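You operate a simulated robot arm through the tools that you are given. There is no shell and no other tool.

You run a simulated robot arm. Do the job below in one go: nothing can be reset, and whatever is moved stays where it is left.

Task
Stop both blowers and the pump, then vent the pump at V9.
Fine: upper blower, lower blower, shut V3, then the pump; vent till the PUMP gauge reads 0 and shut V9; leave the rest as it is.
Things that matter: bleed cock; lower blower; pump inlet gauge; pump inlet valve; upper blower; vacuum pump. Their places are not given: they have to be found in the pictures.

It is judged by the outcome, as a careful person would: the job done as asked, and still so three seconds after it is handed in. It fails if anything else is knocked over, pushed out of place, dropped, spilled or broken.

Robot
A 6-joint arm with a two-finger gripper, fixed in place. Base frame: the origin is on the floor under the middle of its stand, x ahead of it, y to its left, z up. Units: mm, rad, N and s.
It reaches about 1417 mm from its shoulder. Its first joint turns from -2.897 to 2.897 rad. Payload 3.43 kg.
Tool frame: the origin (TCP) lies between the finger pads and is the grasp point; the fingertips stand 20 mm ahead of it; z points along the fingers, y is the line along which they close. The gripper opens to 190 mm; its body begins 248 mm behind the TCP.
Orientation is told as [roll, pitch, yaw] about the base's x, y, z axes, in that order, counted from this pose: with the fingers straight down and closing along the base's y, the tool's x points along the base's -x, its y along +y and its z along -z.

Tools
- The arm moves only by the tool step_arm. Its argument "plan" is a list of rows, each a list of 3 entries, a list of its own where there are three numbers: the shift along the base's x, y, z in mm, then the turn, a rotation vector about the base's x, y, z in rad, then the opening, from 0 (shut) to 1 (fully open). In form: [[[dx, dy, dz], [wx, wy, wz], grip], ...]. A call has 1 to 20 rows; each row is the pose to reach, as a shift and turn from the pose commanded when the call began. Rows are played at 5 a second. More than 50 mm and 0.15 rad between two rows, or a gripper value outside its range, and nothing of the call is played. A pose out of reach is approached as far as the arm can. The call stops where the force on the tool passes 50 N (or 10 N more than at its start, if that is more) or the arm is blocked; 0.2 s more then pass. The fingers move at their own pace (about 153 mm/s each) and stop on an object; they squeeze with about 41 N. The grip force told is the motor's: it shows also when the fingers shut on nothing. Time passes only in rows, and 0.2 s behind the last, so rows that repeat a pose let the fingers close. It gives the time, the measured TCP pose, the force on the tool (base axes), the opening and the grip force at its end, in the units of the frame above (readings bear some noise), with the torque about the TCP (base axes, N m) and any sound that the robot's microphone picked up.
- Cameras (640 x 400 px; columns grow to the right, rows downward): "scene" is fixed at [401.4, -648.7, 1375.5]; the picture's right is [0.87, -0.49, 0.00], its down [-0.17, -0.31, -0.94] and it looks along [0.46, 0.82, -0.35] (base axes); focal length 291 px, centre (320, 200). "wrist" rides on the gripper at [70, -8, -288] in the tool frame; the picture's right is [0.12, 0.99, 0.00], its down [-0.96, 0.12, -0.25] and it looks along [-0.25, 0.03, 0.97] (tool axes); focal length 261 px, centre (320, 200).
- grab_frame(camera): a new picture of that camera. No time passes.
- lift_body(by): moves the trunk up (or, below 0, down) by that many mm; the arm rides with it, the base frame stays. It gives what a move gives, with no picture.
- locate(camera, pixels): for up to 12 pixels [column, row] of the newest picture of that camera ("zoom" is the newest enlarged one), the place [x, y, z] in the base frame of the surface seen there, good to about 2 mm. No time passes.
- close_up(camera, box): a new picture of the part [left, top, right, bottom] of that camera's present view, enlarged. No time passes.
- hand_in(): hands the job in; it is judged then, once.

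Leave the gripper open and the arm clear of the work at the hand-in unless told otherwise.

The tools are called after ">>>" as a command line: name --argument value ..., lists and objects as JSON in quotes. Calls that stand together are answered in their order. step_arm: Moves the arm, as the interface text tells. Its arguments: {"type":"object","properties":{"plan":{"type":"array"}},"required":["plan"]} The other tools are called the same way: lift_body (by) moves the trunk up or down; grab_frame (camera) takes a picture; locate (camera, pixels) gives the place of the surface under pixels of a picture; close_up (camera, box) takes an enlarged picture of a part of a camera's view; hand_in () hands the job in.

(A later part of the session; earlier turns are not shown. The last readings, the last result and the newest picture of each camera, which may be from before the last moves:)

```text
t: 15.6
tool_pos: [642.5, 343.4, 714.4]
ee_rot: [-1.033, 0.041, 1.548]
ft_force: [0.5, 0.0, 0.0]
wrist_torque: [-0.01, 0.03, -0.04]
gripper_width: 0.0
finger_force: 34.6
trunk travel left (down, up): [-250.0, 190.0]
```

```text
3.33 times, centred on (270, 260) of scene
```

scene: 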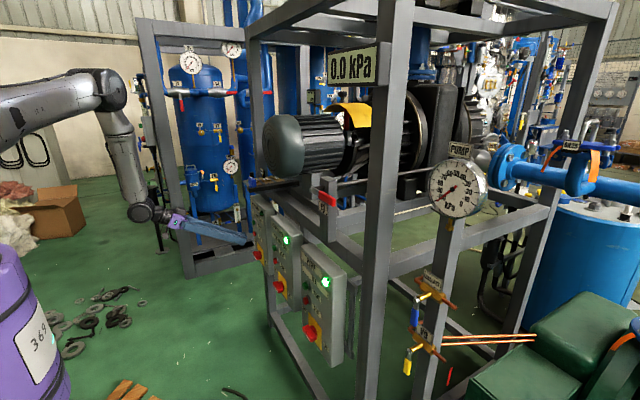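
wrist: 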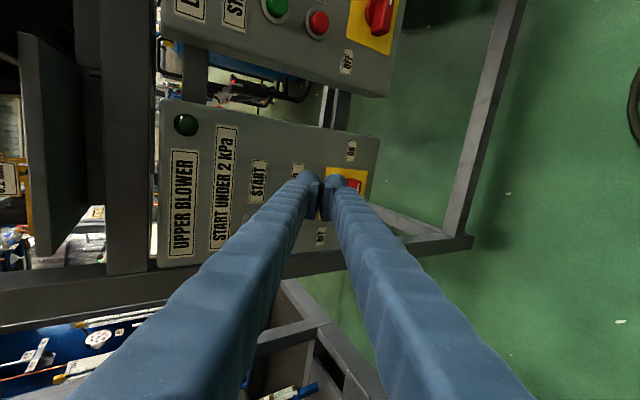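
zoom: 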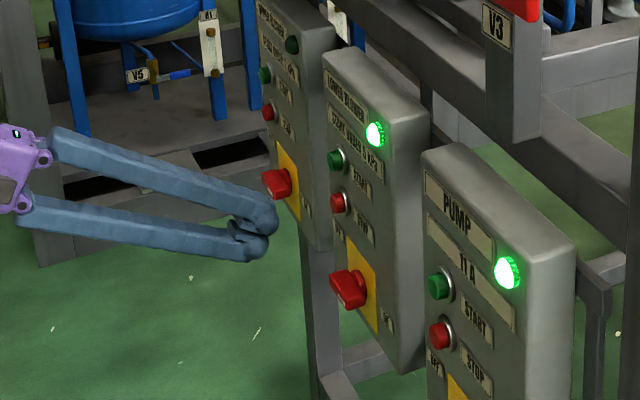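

The wrist zoom now shows LOWER BLOWER STOP at (218,215), START at (108,210) and the isolator. I'll locate the button and tip surfaces.

>>> close_up --camera "wrist" --box '[200, 100, 440, 250]'

>>> locate --camera "zoom" --pixels '[[218, 215], [190, 200], [215, 185], [235, 190], [108, 210], [290, 195], [355, 205], [270, 205], [385, 160], [355, 140], [395, 120]]'

```text
2.67 times, centred on (320, 175) of wrist
```

zoom: 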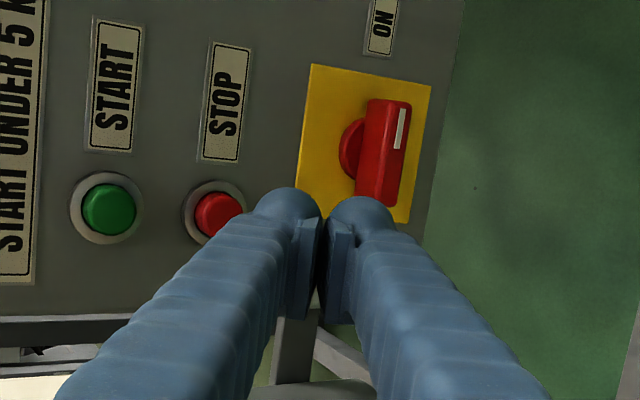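

```text
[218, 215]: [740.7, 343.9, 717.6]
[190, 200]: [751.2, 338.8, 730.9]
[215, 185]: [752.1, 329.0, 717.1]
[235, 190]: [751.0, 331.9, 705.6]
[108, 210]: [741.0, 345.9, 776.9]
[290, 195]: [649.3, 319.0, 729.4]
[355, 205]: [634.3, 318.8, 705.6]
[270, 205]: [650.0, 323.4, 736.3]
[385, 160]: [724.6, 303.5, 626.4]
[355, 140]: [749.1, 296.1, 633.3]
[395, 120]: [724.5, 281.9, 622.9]
```

Button centre about (740.5, 344, 719). The upper fingertip leads by about 26 mm ahead of the TCP. I'll lower 3 mm, advance, then press in small steps.

>>> step_arm --plan '[[[20, 0, -3], [0, 0, 0], 0], [[40, 0, -3], [0, 0, 0], 0], [[55, 0, -3], [0, 0, 0], 0], [[62, 0, -3], [0, 0, 0], 0], [[66, 0, -3], [0, 0, 0], 0], [[69, 0, -3], [0, 0, 0], 0], [[72, 0, -3], [0, 0, 0], 0], [[74, 0, -3], [0, 0, 0], 0]]'

>>> close_up --camera "scene" --box '[200, 200, 340, 320]'

>>> close_up --camera "wrist" --box '[200, 100, 440, 250]'

```text
t: 17.4
tool_pos: [718.2, 344.6, 710.5]
ee_rot: [-1.033, 0.04, 1.548]
ft_force: [-0.4, -0.2, -0.8]
wrist_torque: [0.0, 0.0, 0.01]
gripper_width: 0.0
finger_force: 34.2
trunk travel left (down, up): [-250.0, 190.0]
```

```text
3.33 times, centred on (270, 260) of scene
```

zoom: 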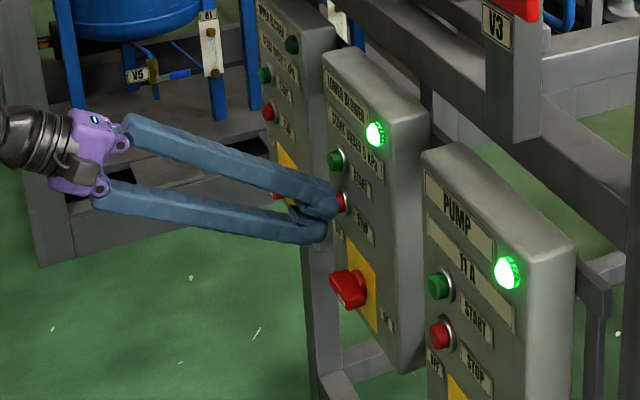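

```text
2.67 times, centred on (320, 175) of wrist
```

zoom: 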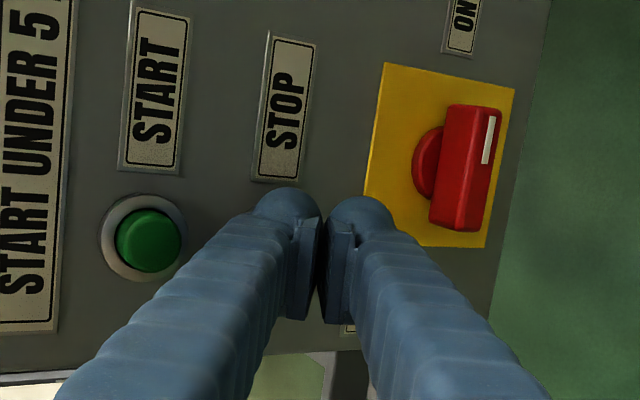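

Not yet touching: no force and lamp still lit. The upper tip lines up with the button, so I'll press on in 2 mm steps.

>>> step_arm --plan '[[[2, 0, 0], [0, 0, 0], 0], [[4, 0, 0], [0, 0, 0], 0], [[6, 0, 0], [0, 0, 0], 0], [[8, 0, 0], [0, 0, 0], 0]]'

>>> close_up --camera "scene" --box '[200, 200, 340, 320]'

```text
t: 18.4
tool_pos: [724.1, 344.4, 710.0]
ee_rot: [-1.032, 0.039, 1.549]
ft_force: [-15.5, 1.6, -1.4]
wrist_torque: [-0.01, -0.05, 0.17]
gripper_width: 0.0
finger_force: 33.9
trunk travel left (down, up): [-250.0, 190.0]
heard: click
```

```text
3.33 times, centred on (270, 260) of scene
```

zoom: 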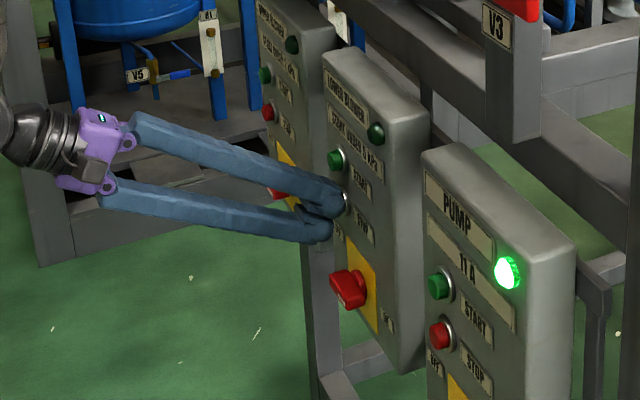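

Click heard and the LOWER BLOWER lamp is dark; the PUMP lamp still lit. Next is V3. I'll back straight off to x≈640, then rise to z≈1105 while tilting the tool further down (20° off vertical), staying clear of the skid.

>>> step_arm --plan '[[[-42, 0, 0], [0, 0, 0], 0], [[-84, 0, 5], [0, 0, 0], 0], [[-84, 0, 37], [0, 0.058, 0.003], 0], [[-84, 0, 70], [0, 0.116, 0.006], 0], [[-84, 0, 102], [0, 0.174, 0.009], 0], [[-84, 0, 135], [0, 0.232, 0.012], 0], [[-84, 0, 167], [0, 0.29, 0.015], 0], [[-84, 0, 200], [0, 0.348, 0.018], 0], [[-84, 0, 232], [0, 0.406, 0.021], 0], [[-84, 0, 265], [0, 0.464, 0.024], 0], [[-84, 0, 297], [0, 0.522, 0.027], 0], [[-84, 0, 330], [0, 0.58, 0.03], 0], [[-84, 0, 362], [0, 0.638, 0.033], 0], [[-84, 0, 395], [0, 0.698, 0.036], 0]]'

>>> grab_frame --camera "scene"

>>> grab_frame --camera "wrist"

```text
t: 21.4
tool_pos: [642.5, 345.2, 1105.1]
ee_rot: [-0.338, 0.034, 1.613]
ft_force: [-0.5, -0.7, -0.1]
wrist_torque: [-0.04, -0.09, -0.01]
gripper_width: 0.1
finger_force: 34.3
trunk travel left (down, up): [-250.0, 190.0]
```

```text
taken
```

scene: 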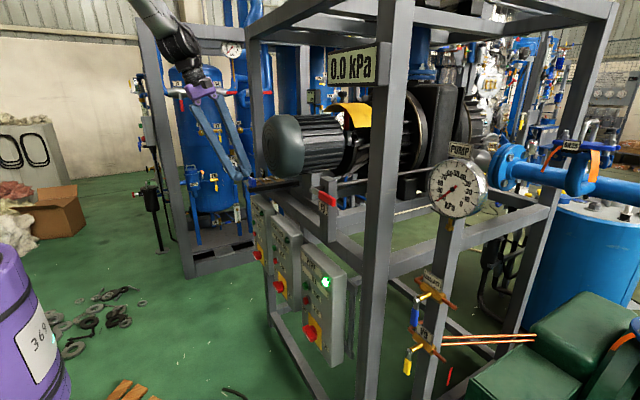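

```text
taken
```

wrist: 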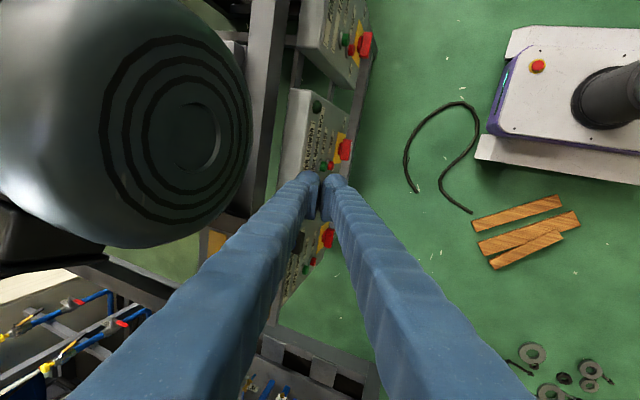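

The tool reached (642, 345, 1105) exactly. Now I'll slide to -y in front of the skid at x≈620, then forward to hover above V3's red grip, about (735, -88, 1185).

>>> step_arm --plan '[[[-7, -43, 8], [0, 0, 0], 0], [[-14, -86, 16], [0, 0, 0], 0], [[-22, -130, 24], [0, 0, 0], 0], [[-22, -173, 32], [0, 0, 0], 0], [[-22, -216, 40], [0, 0, 0], 0], [[-22, -260, 48], [0, 0, 0], 0], [[-22, -303, 56], [0, 0, 0], 0], [[-22, -346, 64], [0, 0, 0], 0], [[-22, -390, 72], [0, 0, 0], 0], [[-22, -433, 80], [0, 0, 0], 0], [[20, -433, 80], [0, 0, 0], 0], [[58, -433, 80], [0, 0, 0], 0]]'

>>> grab_frame --camera "scene"

>>> grab_frame --camera "wrist"

```text
t: 24.0
tool_pos: [699.9, -89.9, 1186.1]
ee_rot: [-0.335, 0.033, 1.612]
ft_force: [0.1, 0.2, -0.5]
wrist_torque: [-0.07, 0.03, -0.02]
gripper_width: 0.0
finger_force: 33.5
trunk travel left (down, up): [-250.0, 190.0]
```

```text
taken
```

scene: 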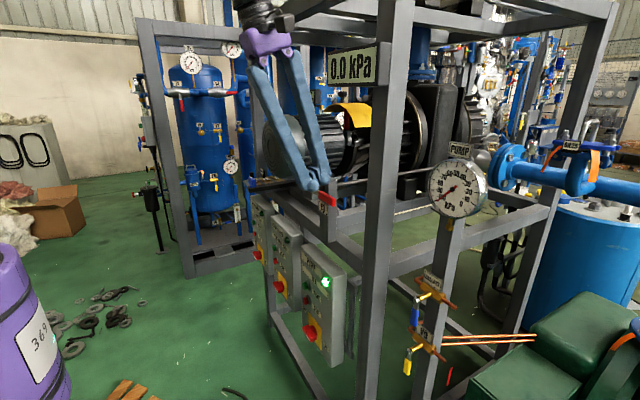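

```text
taken
```

wrist: 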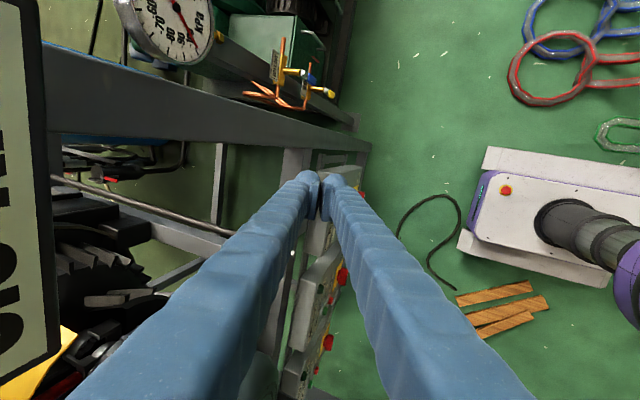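

The fingers stand before V3 and the digital sign is at x≈780, still with room. I'll enlarge to check the tips against the lever.

>>> close_up --camera "scene" --box '[290, 160, 370, 220]'

>>> locate --camera "zoom" --pixels '[[170, 195], [225, 200], [260, 180], [300, 250], [340, 270], [375, 290], [330, 240], [375, 270], [240, 235]]'

```text
6.67 times, centred on (330, 190) of scene
```

zoom: 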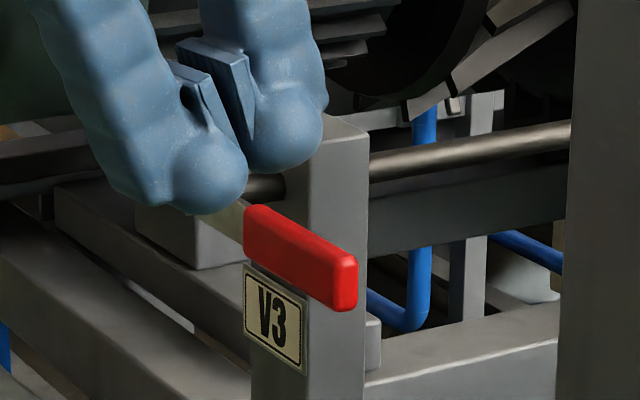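

```text
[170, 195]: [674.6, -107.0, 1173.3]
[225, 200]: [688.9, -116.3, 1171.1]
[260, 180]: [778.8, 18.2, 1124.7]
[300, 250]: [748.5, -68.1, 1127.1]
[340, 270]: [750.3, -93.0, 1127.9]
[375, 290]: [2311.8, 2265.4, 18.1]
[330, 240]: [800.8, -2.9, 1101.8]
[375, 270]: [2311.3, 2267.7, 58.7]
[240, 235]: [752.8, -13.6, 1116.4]
```

Tip balls are above and in front of the red grip (front face x≈749). I'll move forward 37 mm so the far finger sits right above the grip.

>>> step_arm --plan '[[[19, 0, 0], [0, 0, 0], 0], [[37, 0, 0], [0, 0, 0], 0]]'

>>> close_up --camera "scene" --box '[290, 150, 370, 220]'

>>> locate --camera "zoom" --pixels '[[225, 160], [225, 200], [300, 180], [300, 200], [330, 190], [320, 260], [335, 255], [250, 215]]'

```text
t: 24.6
tool_pos: [739.0, -90.1, 1185.4]
ee_rot: [-0.334, 0.033, 1.61]
ft_force: [0.0, 0.1, 0.2]
wrist_torque: [-0.01, 0.04, 0.0]
gripper_width: 0.0
finger_force: 34.5
trunk travel left (down, up): [-250.0, 190.0]
```

```text
5.71 times, centred on (330, 185) of scene
```

zoom: 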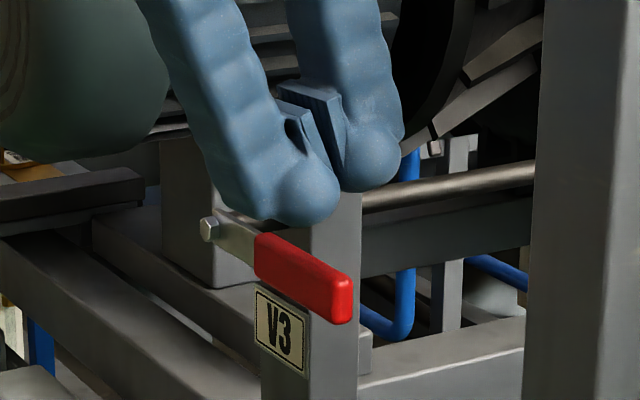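

```text
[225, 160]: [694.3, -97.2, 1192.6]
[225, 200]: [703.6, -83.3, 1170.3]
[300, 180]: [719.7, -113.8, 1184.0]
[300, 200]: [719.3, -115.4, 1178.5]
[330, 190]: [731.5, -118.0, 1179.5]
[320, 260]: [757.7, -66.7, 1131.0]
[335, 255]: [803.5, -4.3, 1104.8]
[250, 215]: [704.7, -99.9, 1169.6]
```

The far fingertip is right over the grip. I'll shift +y by about 14 mm and push the grip down along its arc through the first 30°, watching the force.

>>> step_arm --plan '[[[-1, 10, -14], [0, 0, 0], 0], [[-1, 14, -28], [0, 0, 0], 0], [[-1, 14, -40], [0, 0, 0], 0], [[-1, 13, -52], [0, 0, 0], 0], [[-1, 12, -64], [0, 0, 0], 0], [[-1, 11, -76], [0, 0, 0], 0], [[-1, 11, -88], [0, 0, 0], 0]]'

>>> close_up --camera "scene" --box '[290, 150, 370, 220]'

```text
t: 25.6
tool_pos: [738.3, -73.7, 1145.1]
ee_rot: [-0.352, 0.036, 1.611]
ft_force: [-14.0, 0.5, 25.1]
wrist_torque: [0.34, -0.18, 0.21]
gripper_width: 0.0
finger_force: 34.4
trunk travel left (down, up): [-250.0, 190.0]
stopped in row 5: the force on the tool passed its limit at 64 N (the readings are from after the stop); the commanded pose is now the measured one
```

```text
5.71 times, centred on (330, 185) of scene
```

zoom: 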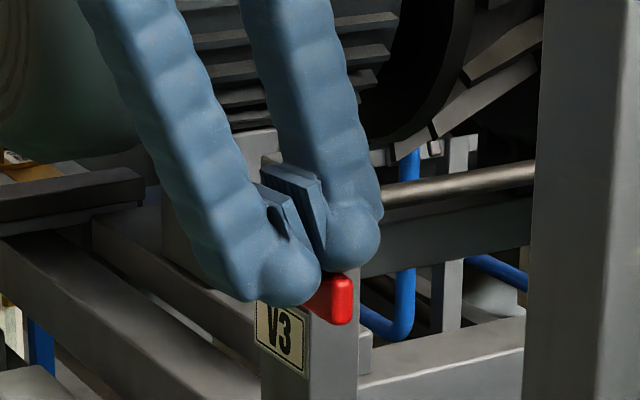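

The push down was resisted at 64 N and the lever has not moved: it's either at its open stop with closing in the other direction, or something holds it. Before trying anything else I'll look along the shaft to the valve itself from both cameras.

>>> close_up --camera "wrist" --box '[0, 100, 320, 300]'

>>> close_up --camera "scene" --box '[400, 130, 500, 190]'

>>> close_up --camera "scene" --box '[130, 40, 250, 120]'

```text
2.00 times, centred on (160, 200) of wrist
```

zoom: 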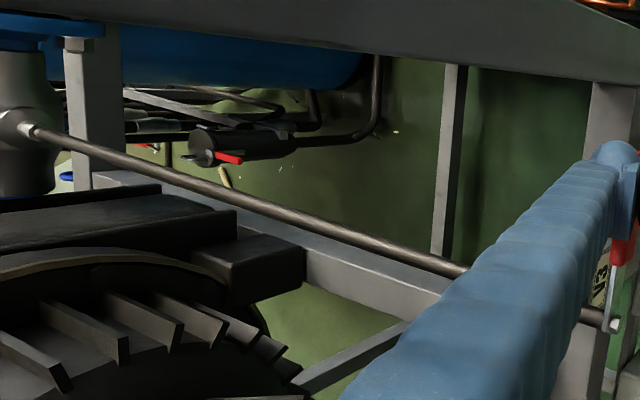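

```text
6.40 times, centred on (450, 160) of scene
```

zoom: 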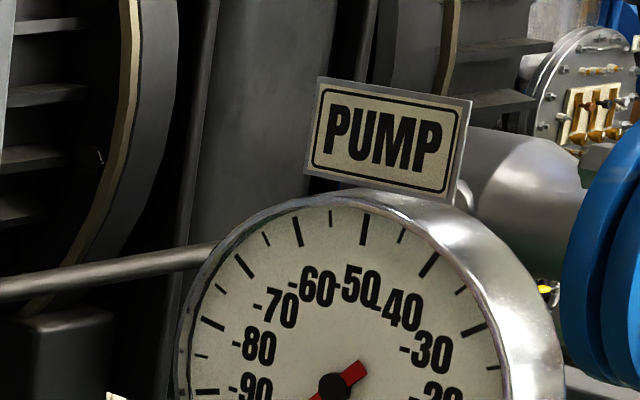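

```text
5.00 times, centred on (190, 80) of scene
```

zoom: 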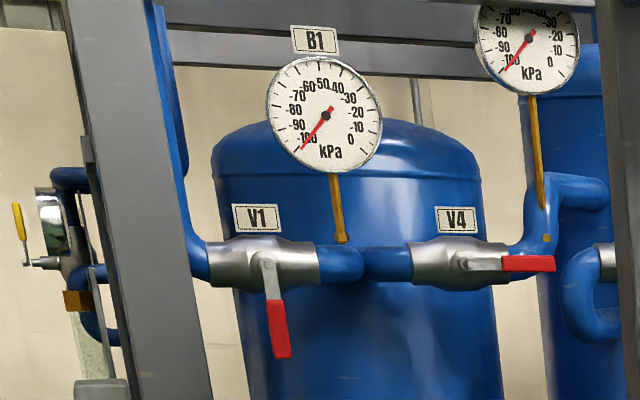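

The valve sits on the pipe running along y, so the lever along y is open. Its stop blocks the downward way, so it must close upward. To push from below I need a flatter tool, which a lower trunk allows. I'll first lift off and retreat to about (620, -74, 1345).

>>> step_arm --plan '[[[-2, 0, 20], [0, 0, 0], 0], [[-10, 0, 45], [0, 0, 0], 0], [[-40, 0, 70], [0, 0, 0], 0], [[-80, 0, 95], [0, 0, 0], 0], [[-118, 0, 120], [0, 0, 0], 0], [[-118, 0, 160], [0, 0, 0], 0], [[-118, 0, 200], [0, 0, 0], 0]]'

>>> close_up --camera "scene" --box '[290, 160, 370, 220]'

```text
t: 27.2
tool_pos: [622.0, -74.1, 1342.4]
ee_rot: [-0.349, 0.037, 1.611]
ft_force: [-0.1, 1.0, -0.1]
wrist_torque: [-0.03, -0.03, -0.01]
gripper_width: 0.1
finger_force: 33.8
trunk travel left (down, up): [-250.0, 190.0]
```

```text
6.67 times, centred on (330, 190) of scene
```

zoom: 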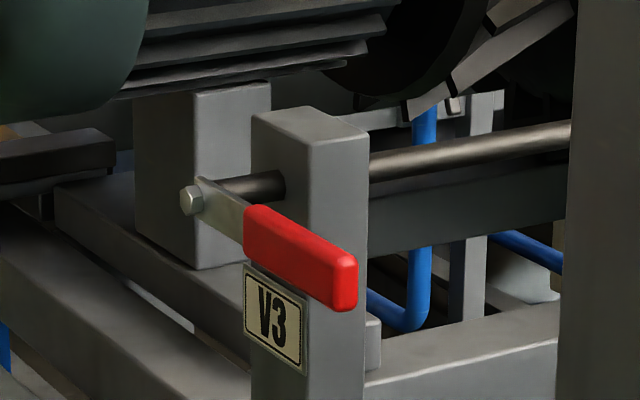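

The lever stands exactly as before. The tool is clear at (622, -74, 1342); now I'll lower the trunk by 250 mm, which brings the tool to about z=1092 in the free space before the skid.

>>> lift_body --by -250

>>> grab_frame --camera "scene"

```text
t: 29.8
tool_pos: [623.5, -74.4, 1093.0]
ee_rot: [-0.347, 0.036, 1.611]
ft_force: [0.0, -0.7, -0.1]
wrist_torque: [-0.02, -0.02, -0.01]
gripper_width: 0.1
finger_force: 34.4
trunk travel left (down, up): [0.0, 440.0]
```

```text
taken
```

scene: 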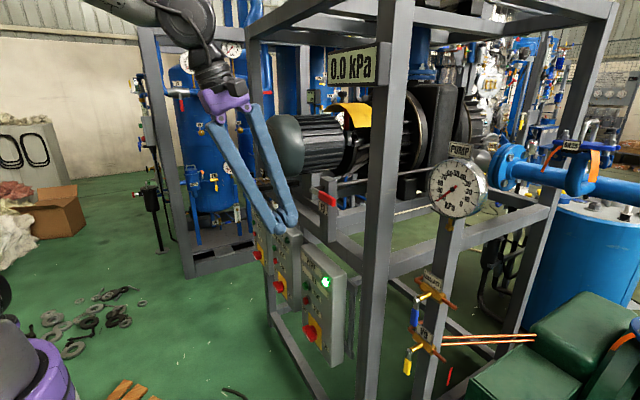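

The tool is at (623, -74, 1093) with the trunk at its lowest. Before reaching under the lever I'll locate the rails and post around V3 to be sure the fingers have room.

>>> close_up --camera "scene" --box '[280, 170, 380, 250]'

>>> locate --camera "zoom" --pixels '[[100, 180], [180, 260], [230, 290], [300, 320], [355, 300], [345, 330], [420, 300], [290, 250], [258, 200], [300, 225], [400, 360], [250, 330]]'

```text
5.00 times, centred on (330, 210) of scene
```

zoom: 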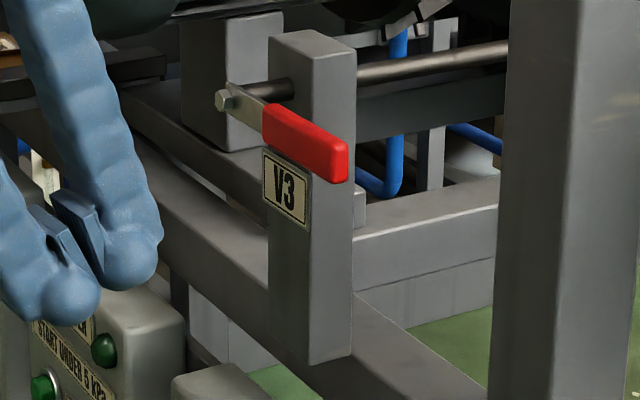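

```text
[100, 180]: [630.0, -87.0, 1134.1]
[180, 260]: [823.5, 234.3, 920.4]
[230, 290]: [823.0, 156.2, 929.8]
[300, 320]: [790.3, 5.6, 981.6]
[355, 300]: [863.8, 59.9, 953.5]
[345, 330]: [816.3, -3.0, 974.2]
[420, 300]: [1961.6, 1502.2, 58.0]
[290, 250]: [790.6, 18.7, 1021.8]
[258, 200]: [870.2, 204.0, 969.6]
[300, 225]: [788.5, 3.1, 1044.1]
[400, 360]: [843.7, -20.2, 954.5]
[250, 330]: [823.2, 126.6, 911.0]
```

The V3 post's face is at x≈790, y from -3 inward; under the grip at y≈-78 it's free. I'll flatten the tool to 45° and go to about (650, -80, 1050), below lever height.

>>> step_arm --plan '[[[5, -1, -8], [0, -0.087, 0], 0], [[10, -2, -16], [0, -0.174, 0], 0], [[15, -3, -24], [0, -0.262, 0], 0], [[20, -4, -32], [0, -0.349, 0], 0], [[26, -5, -43], [0, -0.436, 0], 0]]'

```text
t: 31.0
tool_pos: [648.2, -76.8, 1050.8]
ee_rot: [-0.768, 0.046, 1.598]
ft_force: [0.3, 0.1, 0.2]
wrist_torque: [-0.01, 0.04, -0.01]
gripper_width: 0.0
finger_force: 34.4
out of reach, approached as far as the arm can: row 5
trunk travel left (down, up): [0.0, 440.0]
```

Nearly there (46° tilt). Moving forward should ease the limit. I'll go forward below the grip to x≈735 at z≈1050 and look.

>>> step_arm --plan '[[[30, -1, 0], [0, 0, 0], 0], [[60, -2, 0], [0, 0, 0], 0], [[87, -2, 0], [0, 0, 0], 0]]'

>>> close_up --camera "scene" --box '[280, 150, 380, 230]'

>>> close_up --camera "wrist" --box '[220, 100, 420, 240]'

```text
t: 31.8
tool_pos: [736.2, -79.3, 1050.6]
ee_rot: [-0.785, 0.05, 1.593]
ft_force: [-0.1, 0.4, 0.2]
wrist_torque: [-0.02, -0.02, 0.01]
gripper_width: 0.0
finger_force: 34.1
trunk travel left (down, up): [0.0, 440.0]
```

```text
5.00 times, centred on (330, 190) of scene
```

zoom: 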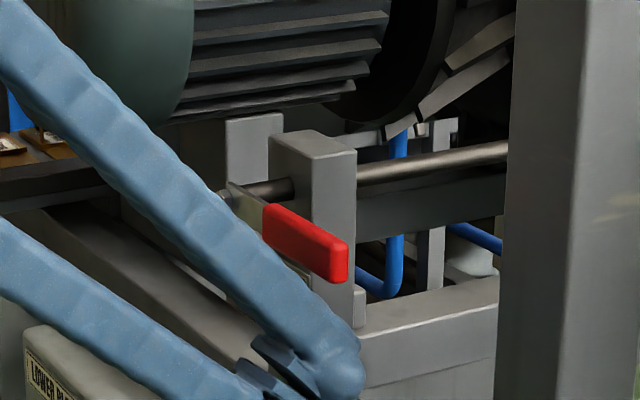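

```text
2.86 times, centred on (320, 170) of wrist
```

zoom: 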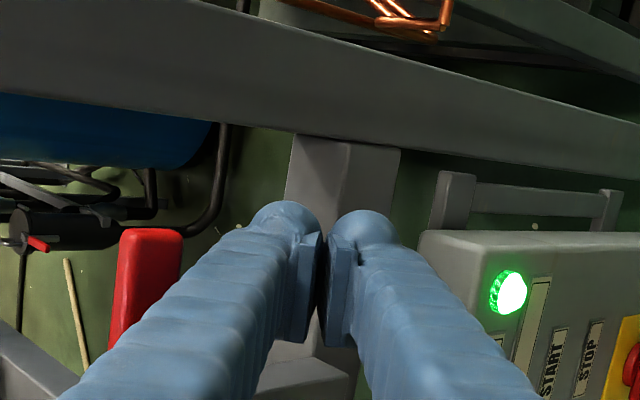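

The slanted finger would press the grip mostly forward rather than up, so pushing from below is poor here. Instead I'll straddle the red grip from above, pinch it front-to-back and lift it. First retreat, rise and tilt back to 20° off vertical, opening the fingers to about 60 mm.

>>> step_arm --plan '[[[-45, 0, -5], [0, 0, 0], 0], [[-92, 0, -5], [0, 0, 0], 0], [[-95, 0, 30], [0, 0.087, 0], 0], [[-95, 3, 70], [0, 0.174, 0], 0.1], [[-95, 6, 110], [0, 0.262, 0], 0.2], [[-95, 9, 150], [0, 0.349, 0], 0.3], [[-95, 12, 180], [0, 0.436, 0], 0.32], [[-95, 14, 195], [0, 0.436, 0], 0.32]]'

>>> locate --camera "scene" --pixels '[[332, 60], [332, 82], [375, 80], [385, 60], [388, 80], [330, 85]]'

>>> grab_frame --camera "scene"

```text
t: 33.6
tool_pos: [642.0, -63.8, 1246.6]
ee_rot: [-0.348, 0.034, 1.612]
ft_force: [0.4, 0.6, 0.0]
wrist_torque: [-0.01, 0.03, -0.01]
gripper_width: 60.8
finger_force: 0.1
trunk travel left (down, up): [0.0, 440.0]
```

```text
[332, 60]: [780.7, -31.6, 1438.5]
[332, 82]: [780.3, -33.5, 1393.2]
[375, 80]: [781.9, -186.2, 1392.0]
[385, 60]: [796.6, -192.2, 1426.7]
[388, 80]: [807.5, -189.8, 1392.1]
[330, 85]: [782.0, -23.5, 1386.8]
```

```text
taken
```

scene: 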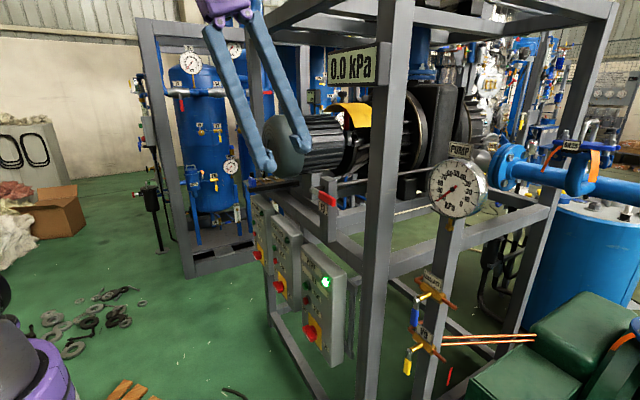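

The sign spans x≥780, z from 1385 up; my fingers pass in front of it. Gripper is open 61 mm. I'll move over the grip to about (755, -66, 1200) and check the straddle.

>>> step_arm --plan '[[[38, -1, -15], [0, 0, 0], 0.32], [[76, -2, -30], [0, 0, 0], 0.32], [[113, -2, -42], [0, 0, 0], 0.32]]'

>>> close_up --camera "scene" --box '[280, 130, 380, 220]'

>>> grab_frame --camera "wrist"

```text
t: 34.4
tool_pos: [754.1, -65.1, 1204.1]
ee_rot: [-0.347, 0.035, 1.611]
ft_force: [0.4, 0.1, -0.6]
wrist_torque: [-0.02, -0.04, -0.02]
gripper_width: 60.8
finger_force: 0.0
trunk travel left (down, up): [0.0, 440.0]
```

```text
4.44 times, centred on (330, 175) of scene
```

zoom: 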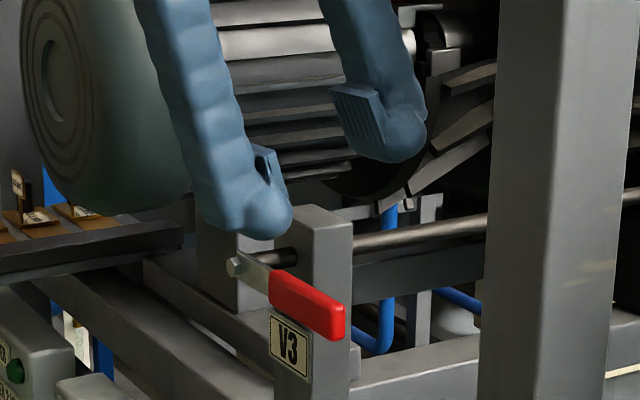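

```text
taken
```

wrist: 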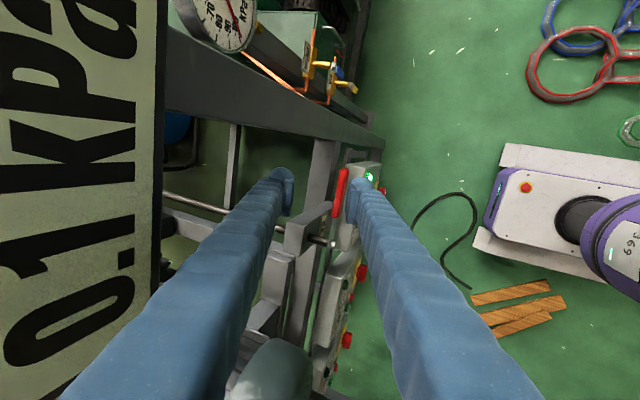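

The display on the sign now reads 0.1 kPa. The open fingers straddle the red grip (wrist view: grip at (340,195) between the tips). I'll descend straight down to grip height.

>>> step_arm --plan '[[[1, -1, -25], [0, 0, 0], 0.32], [[2, -2, -50], [0, 0, 0], 0.32], [[3, -3, -70], [0, 0, 0], 0.32], [[3, -3, -80], [0, 0, 0], 0.32]]'

>>> close_up --camera "scene" --box '[280, 140, 380, 220]'

>>> close_up --camera "wrist" --box '[240, 130, 400, 230]'

```text
t: 35.4
tool_pos: [757.4, -69.5, 1123.7]
ee_rot: [-0.347, 0.034, 1.612]
ft_force: [0.3, 0.0, -0.3]
wrist_torque: [-0.01, 0.05, 0.02]
gripper_width: 61.0
finger_force: 0.1
trunk travel left (down, up): [0.0, 440.0]
```

```text
5.00 times, centred on (330, 180) of scene
```

zoom: 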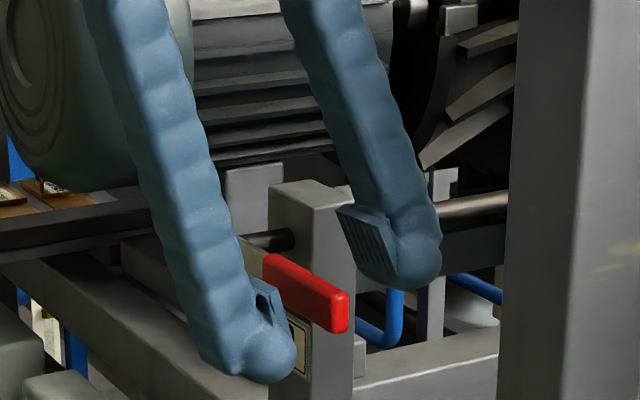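

```text
4.00 times, centred on (320, 180) of wrist
```

zoom: 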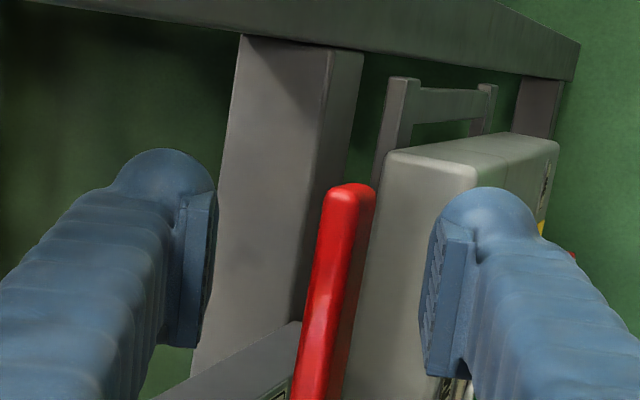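

The red grip sits centred between the pads. I'll close the fingers on it without moving.

>>> step_arm --plan '[[[0, 0, 0], [0, 0, 0], 0], [[0, 0, 0], [0, 0, 0], 0], [[0, 0, 0], [0, 0, 0], 0]]'

>>> close_up --camera "wrist" --box '[240, 130, 400, 230]'

```text
t: 36.2
tool_pos: [752.1, -70.2, 1122.1]
ee_rot: [-0.34, 0.035, 1.61]
ft_force: [-38.3, -2.3, -16.3]
wrist_torque: [-1.19, 0.99, -1.5]
gripper_width: 15.8
finger_force: 44.8
trunk travel left (down, up): [0.0, 440.0]
```

```text
4.00 times, centred on (320, 180) of wrist
```

zoom: 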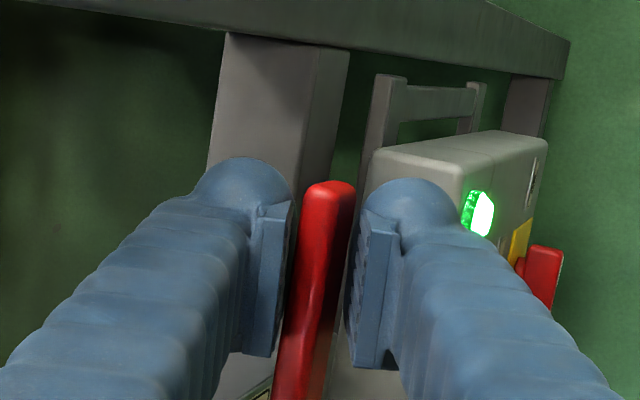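

Pinched at 15.8 mm, but I pull sideways with 38 N because the grip sits a few mm nearer. I'll shift the command -5 in x and -2 in z to relieve that.

>>> step_arm --plan '[[[-3, 0, -1], [0, 0, 0], 0], [[-5.5, 0, -2.5], [0, 0, 0], 0], [[-5.5, 0, -2.5], [0, 0, 0], 0]]'

```text
t: 37.0
tool_pos: [752.2, -69.7, 1122.7]
ee_rot: [-0.352, 0.035, 1.611]
ft_force: [-13.3, -4.1, -3.6]
wrist_torque: [-0.28, 0.96, -1.56]
gripper_width: 15.6
finger_force: 45.0
trunk travel left (down, up): [0.0, 440.0]
```

Force is down to 13 N. Now I'll lift gently along the arc about the shaft (radius ≈86 mm), first 18°.

>>> step_arm --plan '[[[-2, 0.2, 4], [0, 0, 0], 0], [[-2, 0.5, 9], [0, 0, 0], 0], [[-2, 1.1, 13.5], [0, 0, 0], 0], [[-2, 1.9, 18], [0, 0, 0], 0], [[-2, 3, 22.3], [0, 0, 0], 0], [[-2, 4.2, 26.6], [0, 0, 0], 0]]'

>>> close_up --camera "scene" --box '[280, 140, 380, 220]'

```text
t: 38.4
tool_pos: [750.4, -66.4, 1149.6]
ee_rot: [-0.348, 0.035, 1.612]
ft_force: [-2.7, -11.1, -10.8]
wrist_torque: [-1.04, 0.88, 0.09]
gripper_width: 14.2
finger_force: 45.3
trunk travel left (down, up): [0.0, 440.0]
```

```text
5.00 times, centred on (330, 180) of scene
```

zoom: 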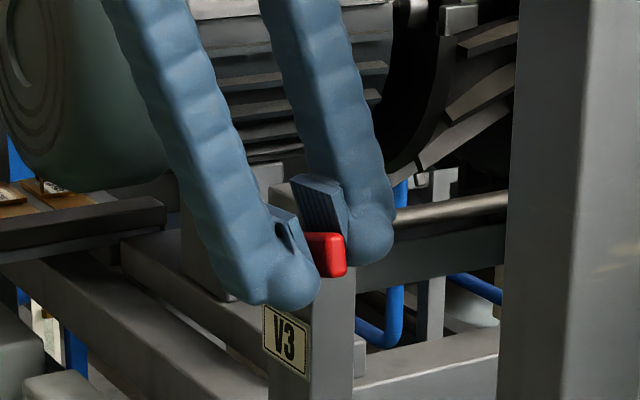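

The grip rises with only about 10 N: up is the right way. I'll carry on along the arc to about 58°.

>>> step_arm --plan '[[[0, 2, 5.6], [0, 0, 0], 0], [[0, 4.5, 11.1], [0, 0, 0], 0], [[0, 7.4, 16.4], [0, 0, 0], 0], [[0, 10.5, 21.5], [0, 0, 0], 0], [[0, 14, 26.3], [0, 0, 0], 0], [[0, 17.9, 30.9], [0, 0, 0], 0], [[0, 22, 35.2], [0, 0, 0], 0], [[0, 26.5, 39.3], [0, 0, 0], 0], [[0, 31.2, 43], [0, 0, 0], 0], [[0, 36.2, 46.3], [0, 0, 0], 0]]'

>>> close_up --camera "scene" --box '[280, 130, 380, 210]'

>>> close_up --camera "wrist" --box '[200, 100, 440, 250]'

```text
t: 40.6
tool_pos: [750.2, -30.7, 1197.7]
ee_rot: [-0.349, 0.035, 1.61]
ft_force: [-1.8, -26.3, 10.7]
wrist_torque: [-1.29, 0.38, 0.05]
gripper_width: 12.4
finger_force: 45.1
trunk travel left (down, up): [0.0, 440.0]
```

```text
5.00 times, centred on (330, 170) of scene
```

zoom: 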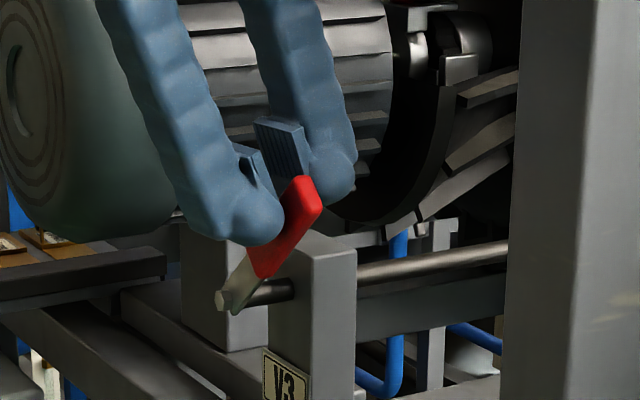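

```text
2.67 times, centred on (320, 175) of wrist
```

zoom: 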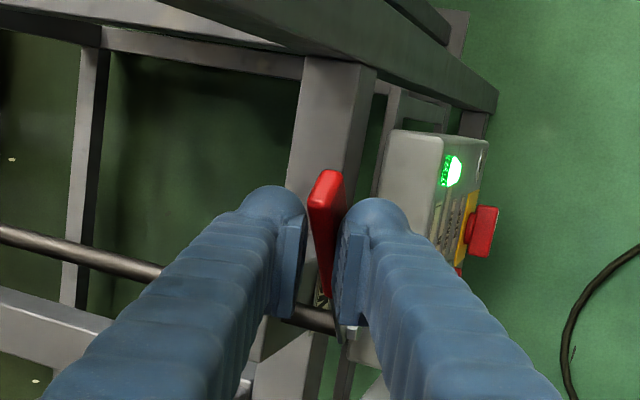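

The lever is now near 57°. I'll continue along the arc to vertical (90°), with a slightly larger radius to ease the sideways pull.

>>> step_arm --plan '[[[0, 5, 4], [0, 0, 0], 0], [[0, 10.5, 7], [0, 0, 0], 0], [[0, 16.3, 9.2], [0, 0, 0], 0], [[0, 22.2, 11.2], [0, 0, 0], 0], [[0, 28.2, 12.6], [0, 0, 0], 0], [[0, 34.3, 13.6], [0, 0, 0], 0], [[0, 40.5, 14.2], [0, 0, 0], 0], [[0, 46.7, 14.3], [0, 0, 0], 0]]'

>>> close_up --camera "scene" --box '[280, 130, 380, 210]'

>>> close_up --camera "wrist" --box '[200, 100, 440, 250]'

```text
t: 42.4
tool_pos: [748.2, 19.6, 1209.4]
ee_rot: [-0.346, 0.034, 1.612]
ft_force: [0.1, 0.7, -0.4]
wrist_torque: [-0.06, -0.13, -0.03]
gripper_width: 0.0
finger_force: 34.4
trunk travel left (down, up): [0.0, 440.0]
```

```text
5.00 times, centred on (330, 170) of scene
```

zoom: 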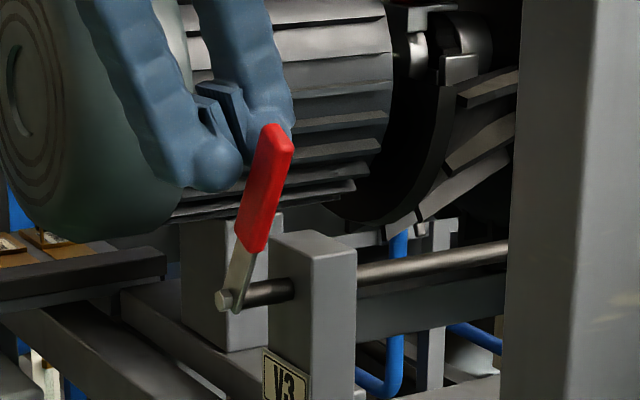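

```text
2.67 times, centred on (320, 175) of wrist
```

zoom: 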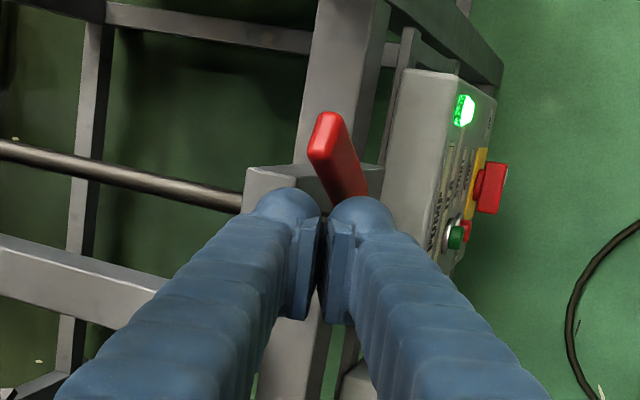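

The grip slid out of the pads near the end; the lever stands at about 70°. I'll measure its angle, then push it the rest from the -y side with closed fingers.

>>> close_up --camera "scene" --box '[280, 130, 380, 210]'

>>> locate --camera "zoom" --pixels '[[272, 140], [258, 200], [250, 235], [235, 285], [222, 300], [285, 150]]'

```text
5.00 times, centred on (330, 170) of scene
```

zoom: 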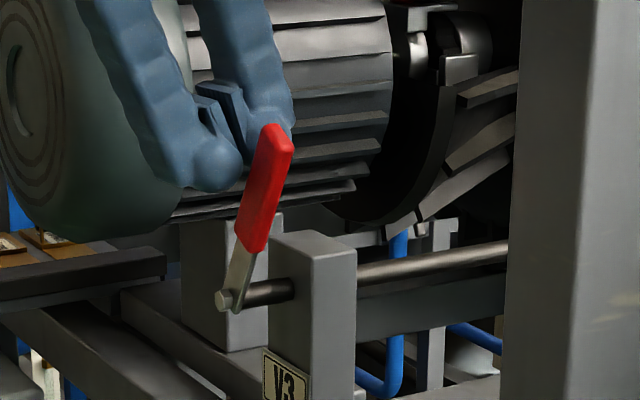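

```text
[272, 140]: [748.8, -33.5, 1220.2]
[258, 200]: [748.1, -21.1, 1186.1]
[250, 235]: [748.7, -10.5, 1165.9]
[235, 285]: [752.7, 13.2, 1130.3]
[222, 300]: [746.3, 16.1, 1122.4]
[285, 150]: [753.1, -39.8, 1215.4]
```

The lever is at about 64° (top at y≈-33, z≈1220). I'll go around: back 80 mm, over to the -y side, and forward again at z≈1200.

>>> step_arm --plan '[[[-40, 0, 0], [0, 0, 0], 0], [[-80, 0, 0], [0, 0, 0], 0], [[-80, -42, -3], [0, 0, 0], 0], [[-80, -84, -6], [0, 0, 0], 0], [[-80, -108, -9], [0, 0, 0], 0], [[-45, -108, -9], [0, 0, 0], 0], [[-10, -108, -9], [0, 0, 0], 0]]'

>>> close_up --camera "scene" --box '[280, 130, 380, 210]'

>>> close_up --camera "wrist" --box '[200, 100, 440, 250]'

```text
t: 44.0
tool_pos: [740.8, -90.7, 1200.4]
ee_rot: [-0.349, 0.035, 1.612]
ft_force: [0.3, -0.1, -1.0]
wrist_torque: [-0.03, 0.09, -0.03]
gripper_width: 0.0
finger_force: 34.1
trunk travel left (down, up): [0.0, 440.0]
```

```text
5.00 times, centred on (330, 170) of scene
```

zoom: 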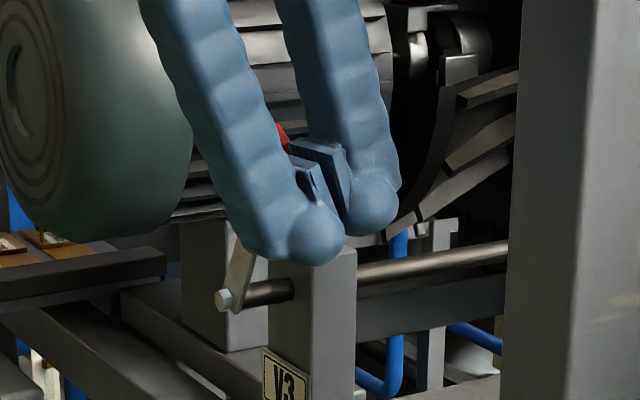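

```text
2.67 times, centred on (320, 175) of wrist
```

zoom: 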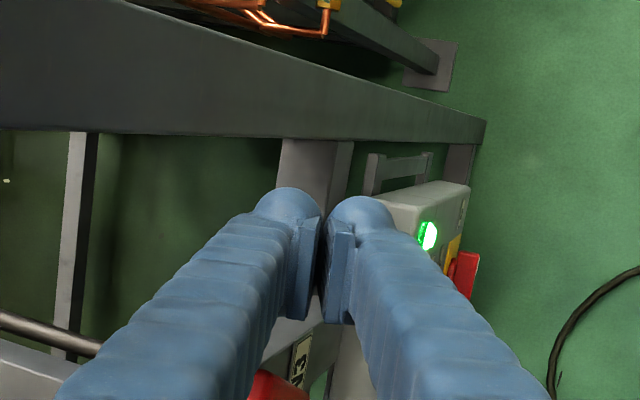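

The closed fingers are on the -y side of the lever. I'll push toward +y in small steps until the lever stands upright or meets its stop.

>>> step_arm --plan '[[[0, 12, 0], [0, 0, 0], 0], [[0, 22, 0], [0, 0, 0], 0], [[0, 28, 0], [0, 0, 0], 0], [[0, 34, 0], [0, 0, 0], 0], [[0, 40, 0], [0, 0, 0], 0], [[0, 46, 0], [0, 0, 0], 0], [[0, 52, 0], [0, 0, 0], 0], [[0, 58, 0], [0, 0, 0], 0], [[0, 64, 0], [0, 0, 0], 0], [[0, 68, 0], [0, 0, 0], 0], [[0, 72, 0], [0, 0, 0], 0]]'

>>> close_up --camera "scene" --box '[280, 130, 380, 210]'

>>> close_up --camera "wrist" --box '[200, 100, 440, 250]'

```text
t: 46.4
tool_pos: [738.3, -17.0, 1200.0]
ee_rot: [-0.349, 0.032, 1.61]
ft_force: [0.0, -2.5, 0.7]
wrist_torque: [0.02, -0.01, -0.06]
gripper_width: 0.0
finger_force: 34.1
trunk travel left (down, up): [0.0, 440.0]
```

```text
5.00 times, centred on (330, 170) of scene
```

zoom: 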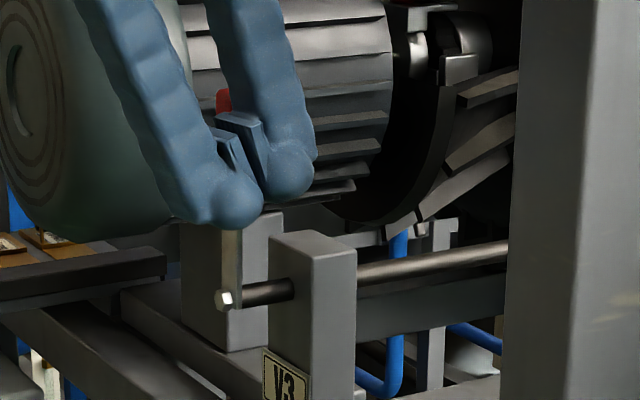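

```text
2.67 times, centred on (320, 175) of wrist
```

zoom: 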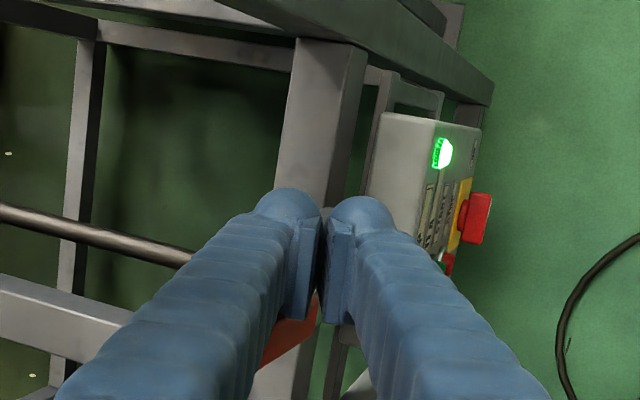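

The lever looks upright now. I'll measure it before pushing any further.

>>> close_up --camera "scene" --box '[300, 135, 350, 205]'

>>> locate --camera "zoom" --pixels '[[250, 80], [258, 260], [255, 290], [245, 275], [268, 280], [245, 300], [275, 260]]'

```text
5.71 times, centred on (325, 170) of scene
```

zoom: 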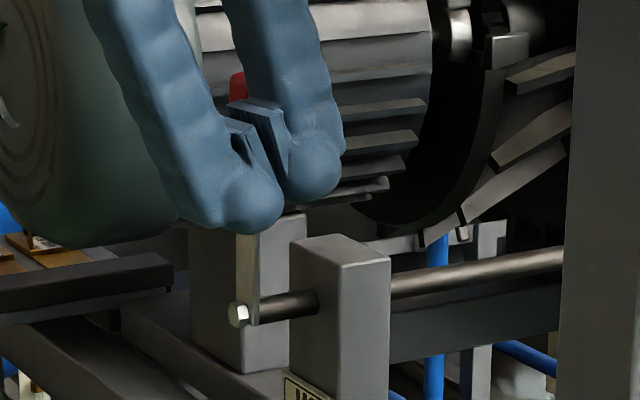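

```text
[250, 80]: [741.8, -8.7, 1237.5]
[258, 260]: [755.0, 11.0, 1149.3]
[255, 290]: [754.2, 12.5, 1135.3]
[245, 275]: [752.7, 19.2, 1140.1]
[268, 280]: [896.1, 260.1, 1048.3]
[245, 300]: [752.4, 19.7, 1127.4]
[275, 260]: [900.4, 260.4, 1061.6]
```

The lever's edge leans at most a few degrees still. I'll push a little further, up to 9 mm, to find the stop.

>>> step_arm --plan '[[[0, 3, 0], [0, 0, 0], 0], [[0, 5, 0], [0, 0, 0], 0], [[0, 7, 0], [0, 0, 0], 0], [[0, 9, 0], [0, 0, 0], 0]]'

>>> close_up --camera "scene" --box '[300, 135, 350, 205]'

```text
t: 47.4
tool_pos: [739.9, -15.0, 1200.7]
ee_rot: [-0.346, 0.038, 1.61]
ft_force: [-5.8, -34.7, 2.7]
wrist_torque: [-0.06, 0.01, -0.34]
gripper_width: 0.3
finger_force: 34.8
trunk travel left (down, up): [0.0, 440.0]
```

```text
5.71 times, centred on (325, 170) of scene
```

zoom: 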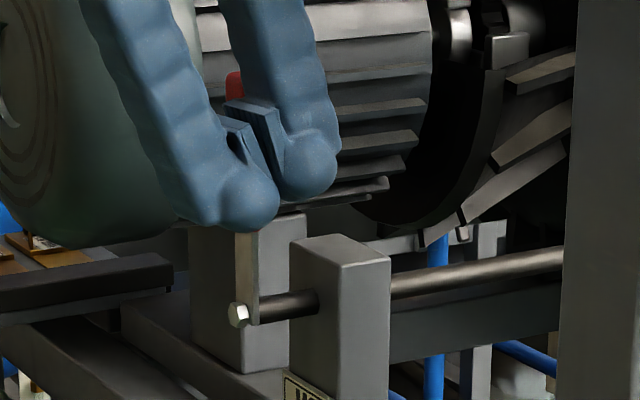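

Resistance rose to 35 N and the lever stopped: it's at its closed stop. I'll back off to -y and then -x to see the lever freely.

>>> step_arm --plan '[[[0, -25, 0], [0, 0, 0], 0], [[-20, -40, 0], [0, 0, 0], 0], [[-60, -40, 0], [0, 0, 0], 0], [[-100, -40, 0], [0, 0, 0], 0]]'

>>> grab_frame --camera "scene"

>>> close_up --camera "scene" --box '[290, 130, 370, 210]'

>>> locate --camera "zoom" --pixels '[[240, 120], [240, 200], [235, 260], [222, 300], [225, 110], [250, 210]]'

```text
t: 48.4
tool_pos: [637.6, -49.9, 1202.4]
ee_rot: [-0.349, 0.034, 1.611]
ft_force: [-0.3, -0.2, 0.4]
wrist_torque: [-0.05, -0.05, -0.01]
gripper_width: 0.2
finger_force: 34.6
trunk travel left (down, up): [0.0, 440.0]
```

```text
taken
```

scene: 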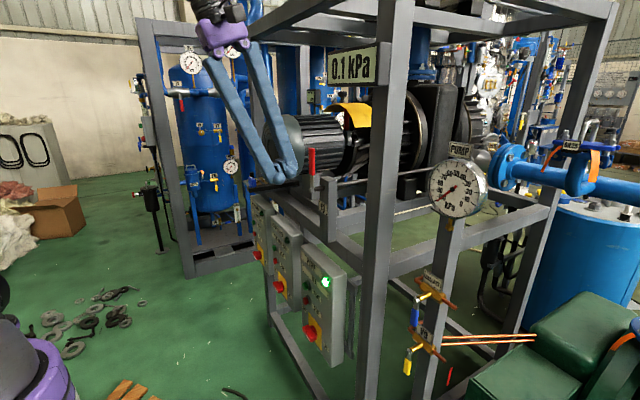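

```text
5.00 times, centred on (330, 170) of scene
```

zoom: 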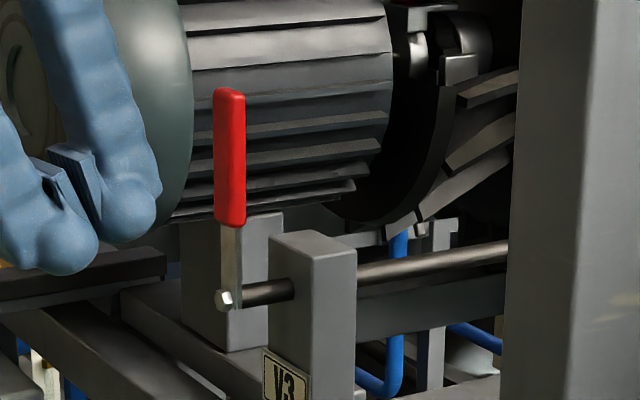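

```text
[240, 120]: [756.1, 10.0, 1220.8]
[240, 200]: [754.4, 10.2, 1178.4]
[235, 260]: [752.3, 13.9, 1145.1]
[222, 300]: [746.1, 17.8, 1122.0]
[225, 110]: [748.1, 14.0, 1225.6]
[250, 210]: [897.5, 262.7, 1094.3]
```

V3's lever stands upright: shut. Now the pump. I'll roll the tool +90° so the fingers lie side by side, and move down to stand off the PUMP box's STOP (centre about (740, 68, 719)) at roughly (620, 52, 800).

>>> step_arm --plan '[[[-1, 8, -33], [0.0447, 0, -0.123], 0], [[-3, 17, -67], [0.0895, 0, -0.246], 0], [[-4, 25, -100], [0.134, 0, -0.369], 0], [[-6, 34, -134], [0.179, 0, -0.492], 0], [[-7, 42, -167], [0.224, 0, -0.615], 0], [[-8, 51, -201], [0.268, 0, -0.738], 0], [[-10, 59, -234], [0.313, 0, -0.861], 0], [[-11, 68, -268], [0.358, 0, -0.984], 0], [[-13, 76, -301], [0.403, 0, -1.107], 0], [[-14, 85, -335], [0.447, 0, -1.23], 0], [[-15, 93, -368], [0.492, 0, -1.353], 0], [[-17, 102, -402], [0.537, 0, -1.476], 0]]'

>>> grab_frame --camera "scene"

>>> grab_frame --camera "wrist"

```text
t: 51.0
tool_pos: [621.9, 52.1, 798.8]
ee_rot: [-0.018, -0.328, 0.052]
ft_force: [-0.3, 0.1, -1.5]
wrist_torque: [0.02, -0.05, 0.05]
gripper_width: 0.0
finger_force: 34.6
trunk travel left (down, up): [0.0, 440.0]
```

```text
taken
```

scene: 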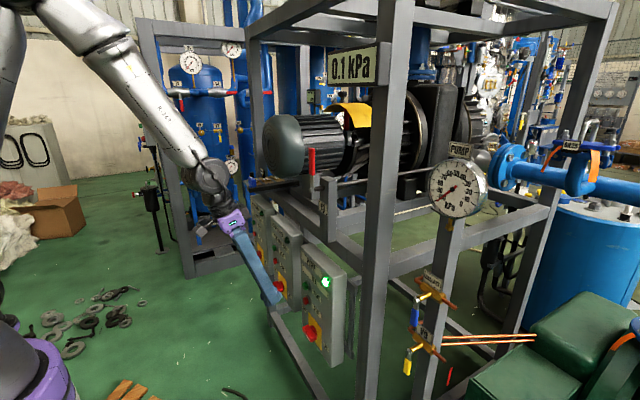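

```text
taken
```

wrist: 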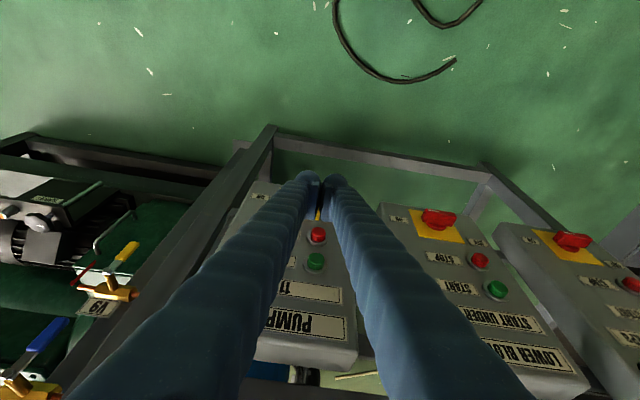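

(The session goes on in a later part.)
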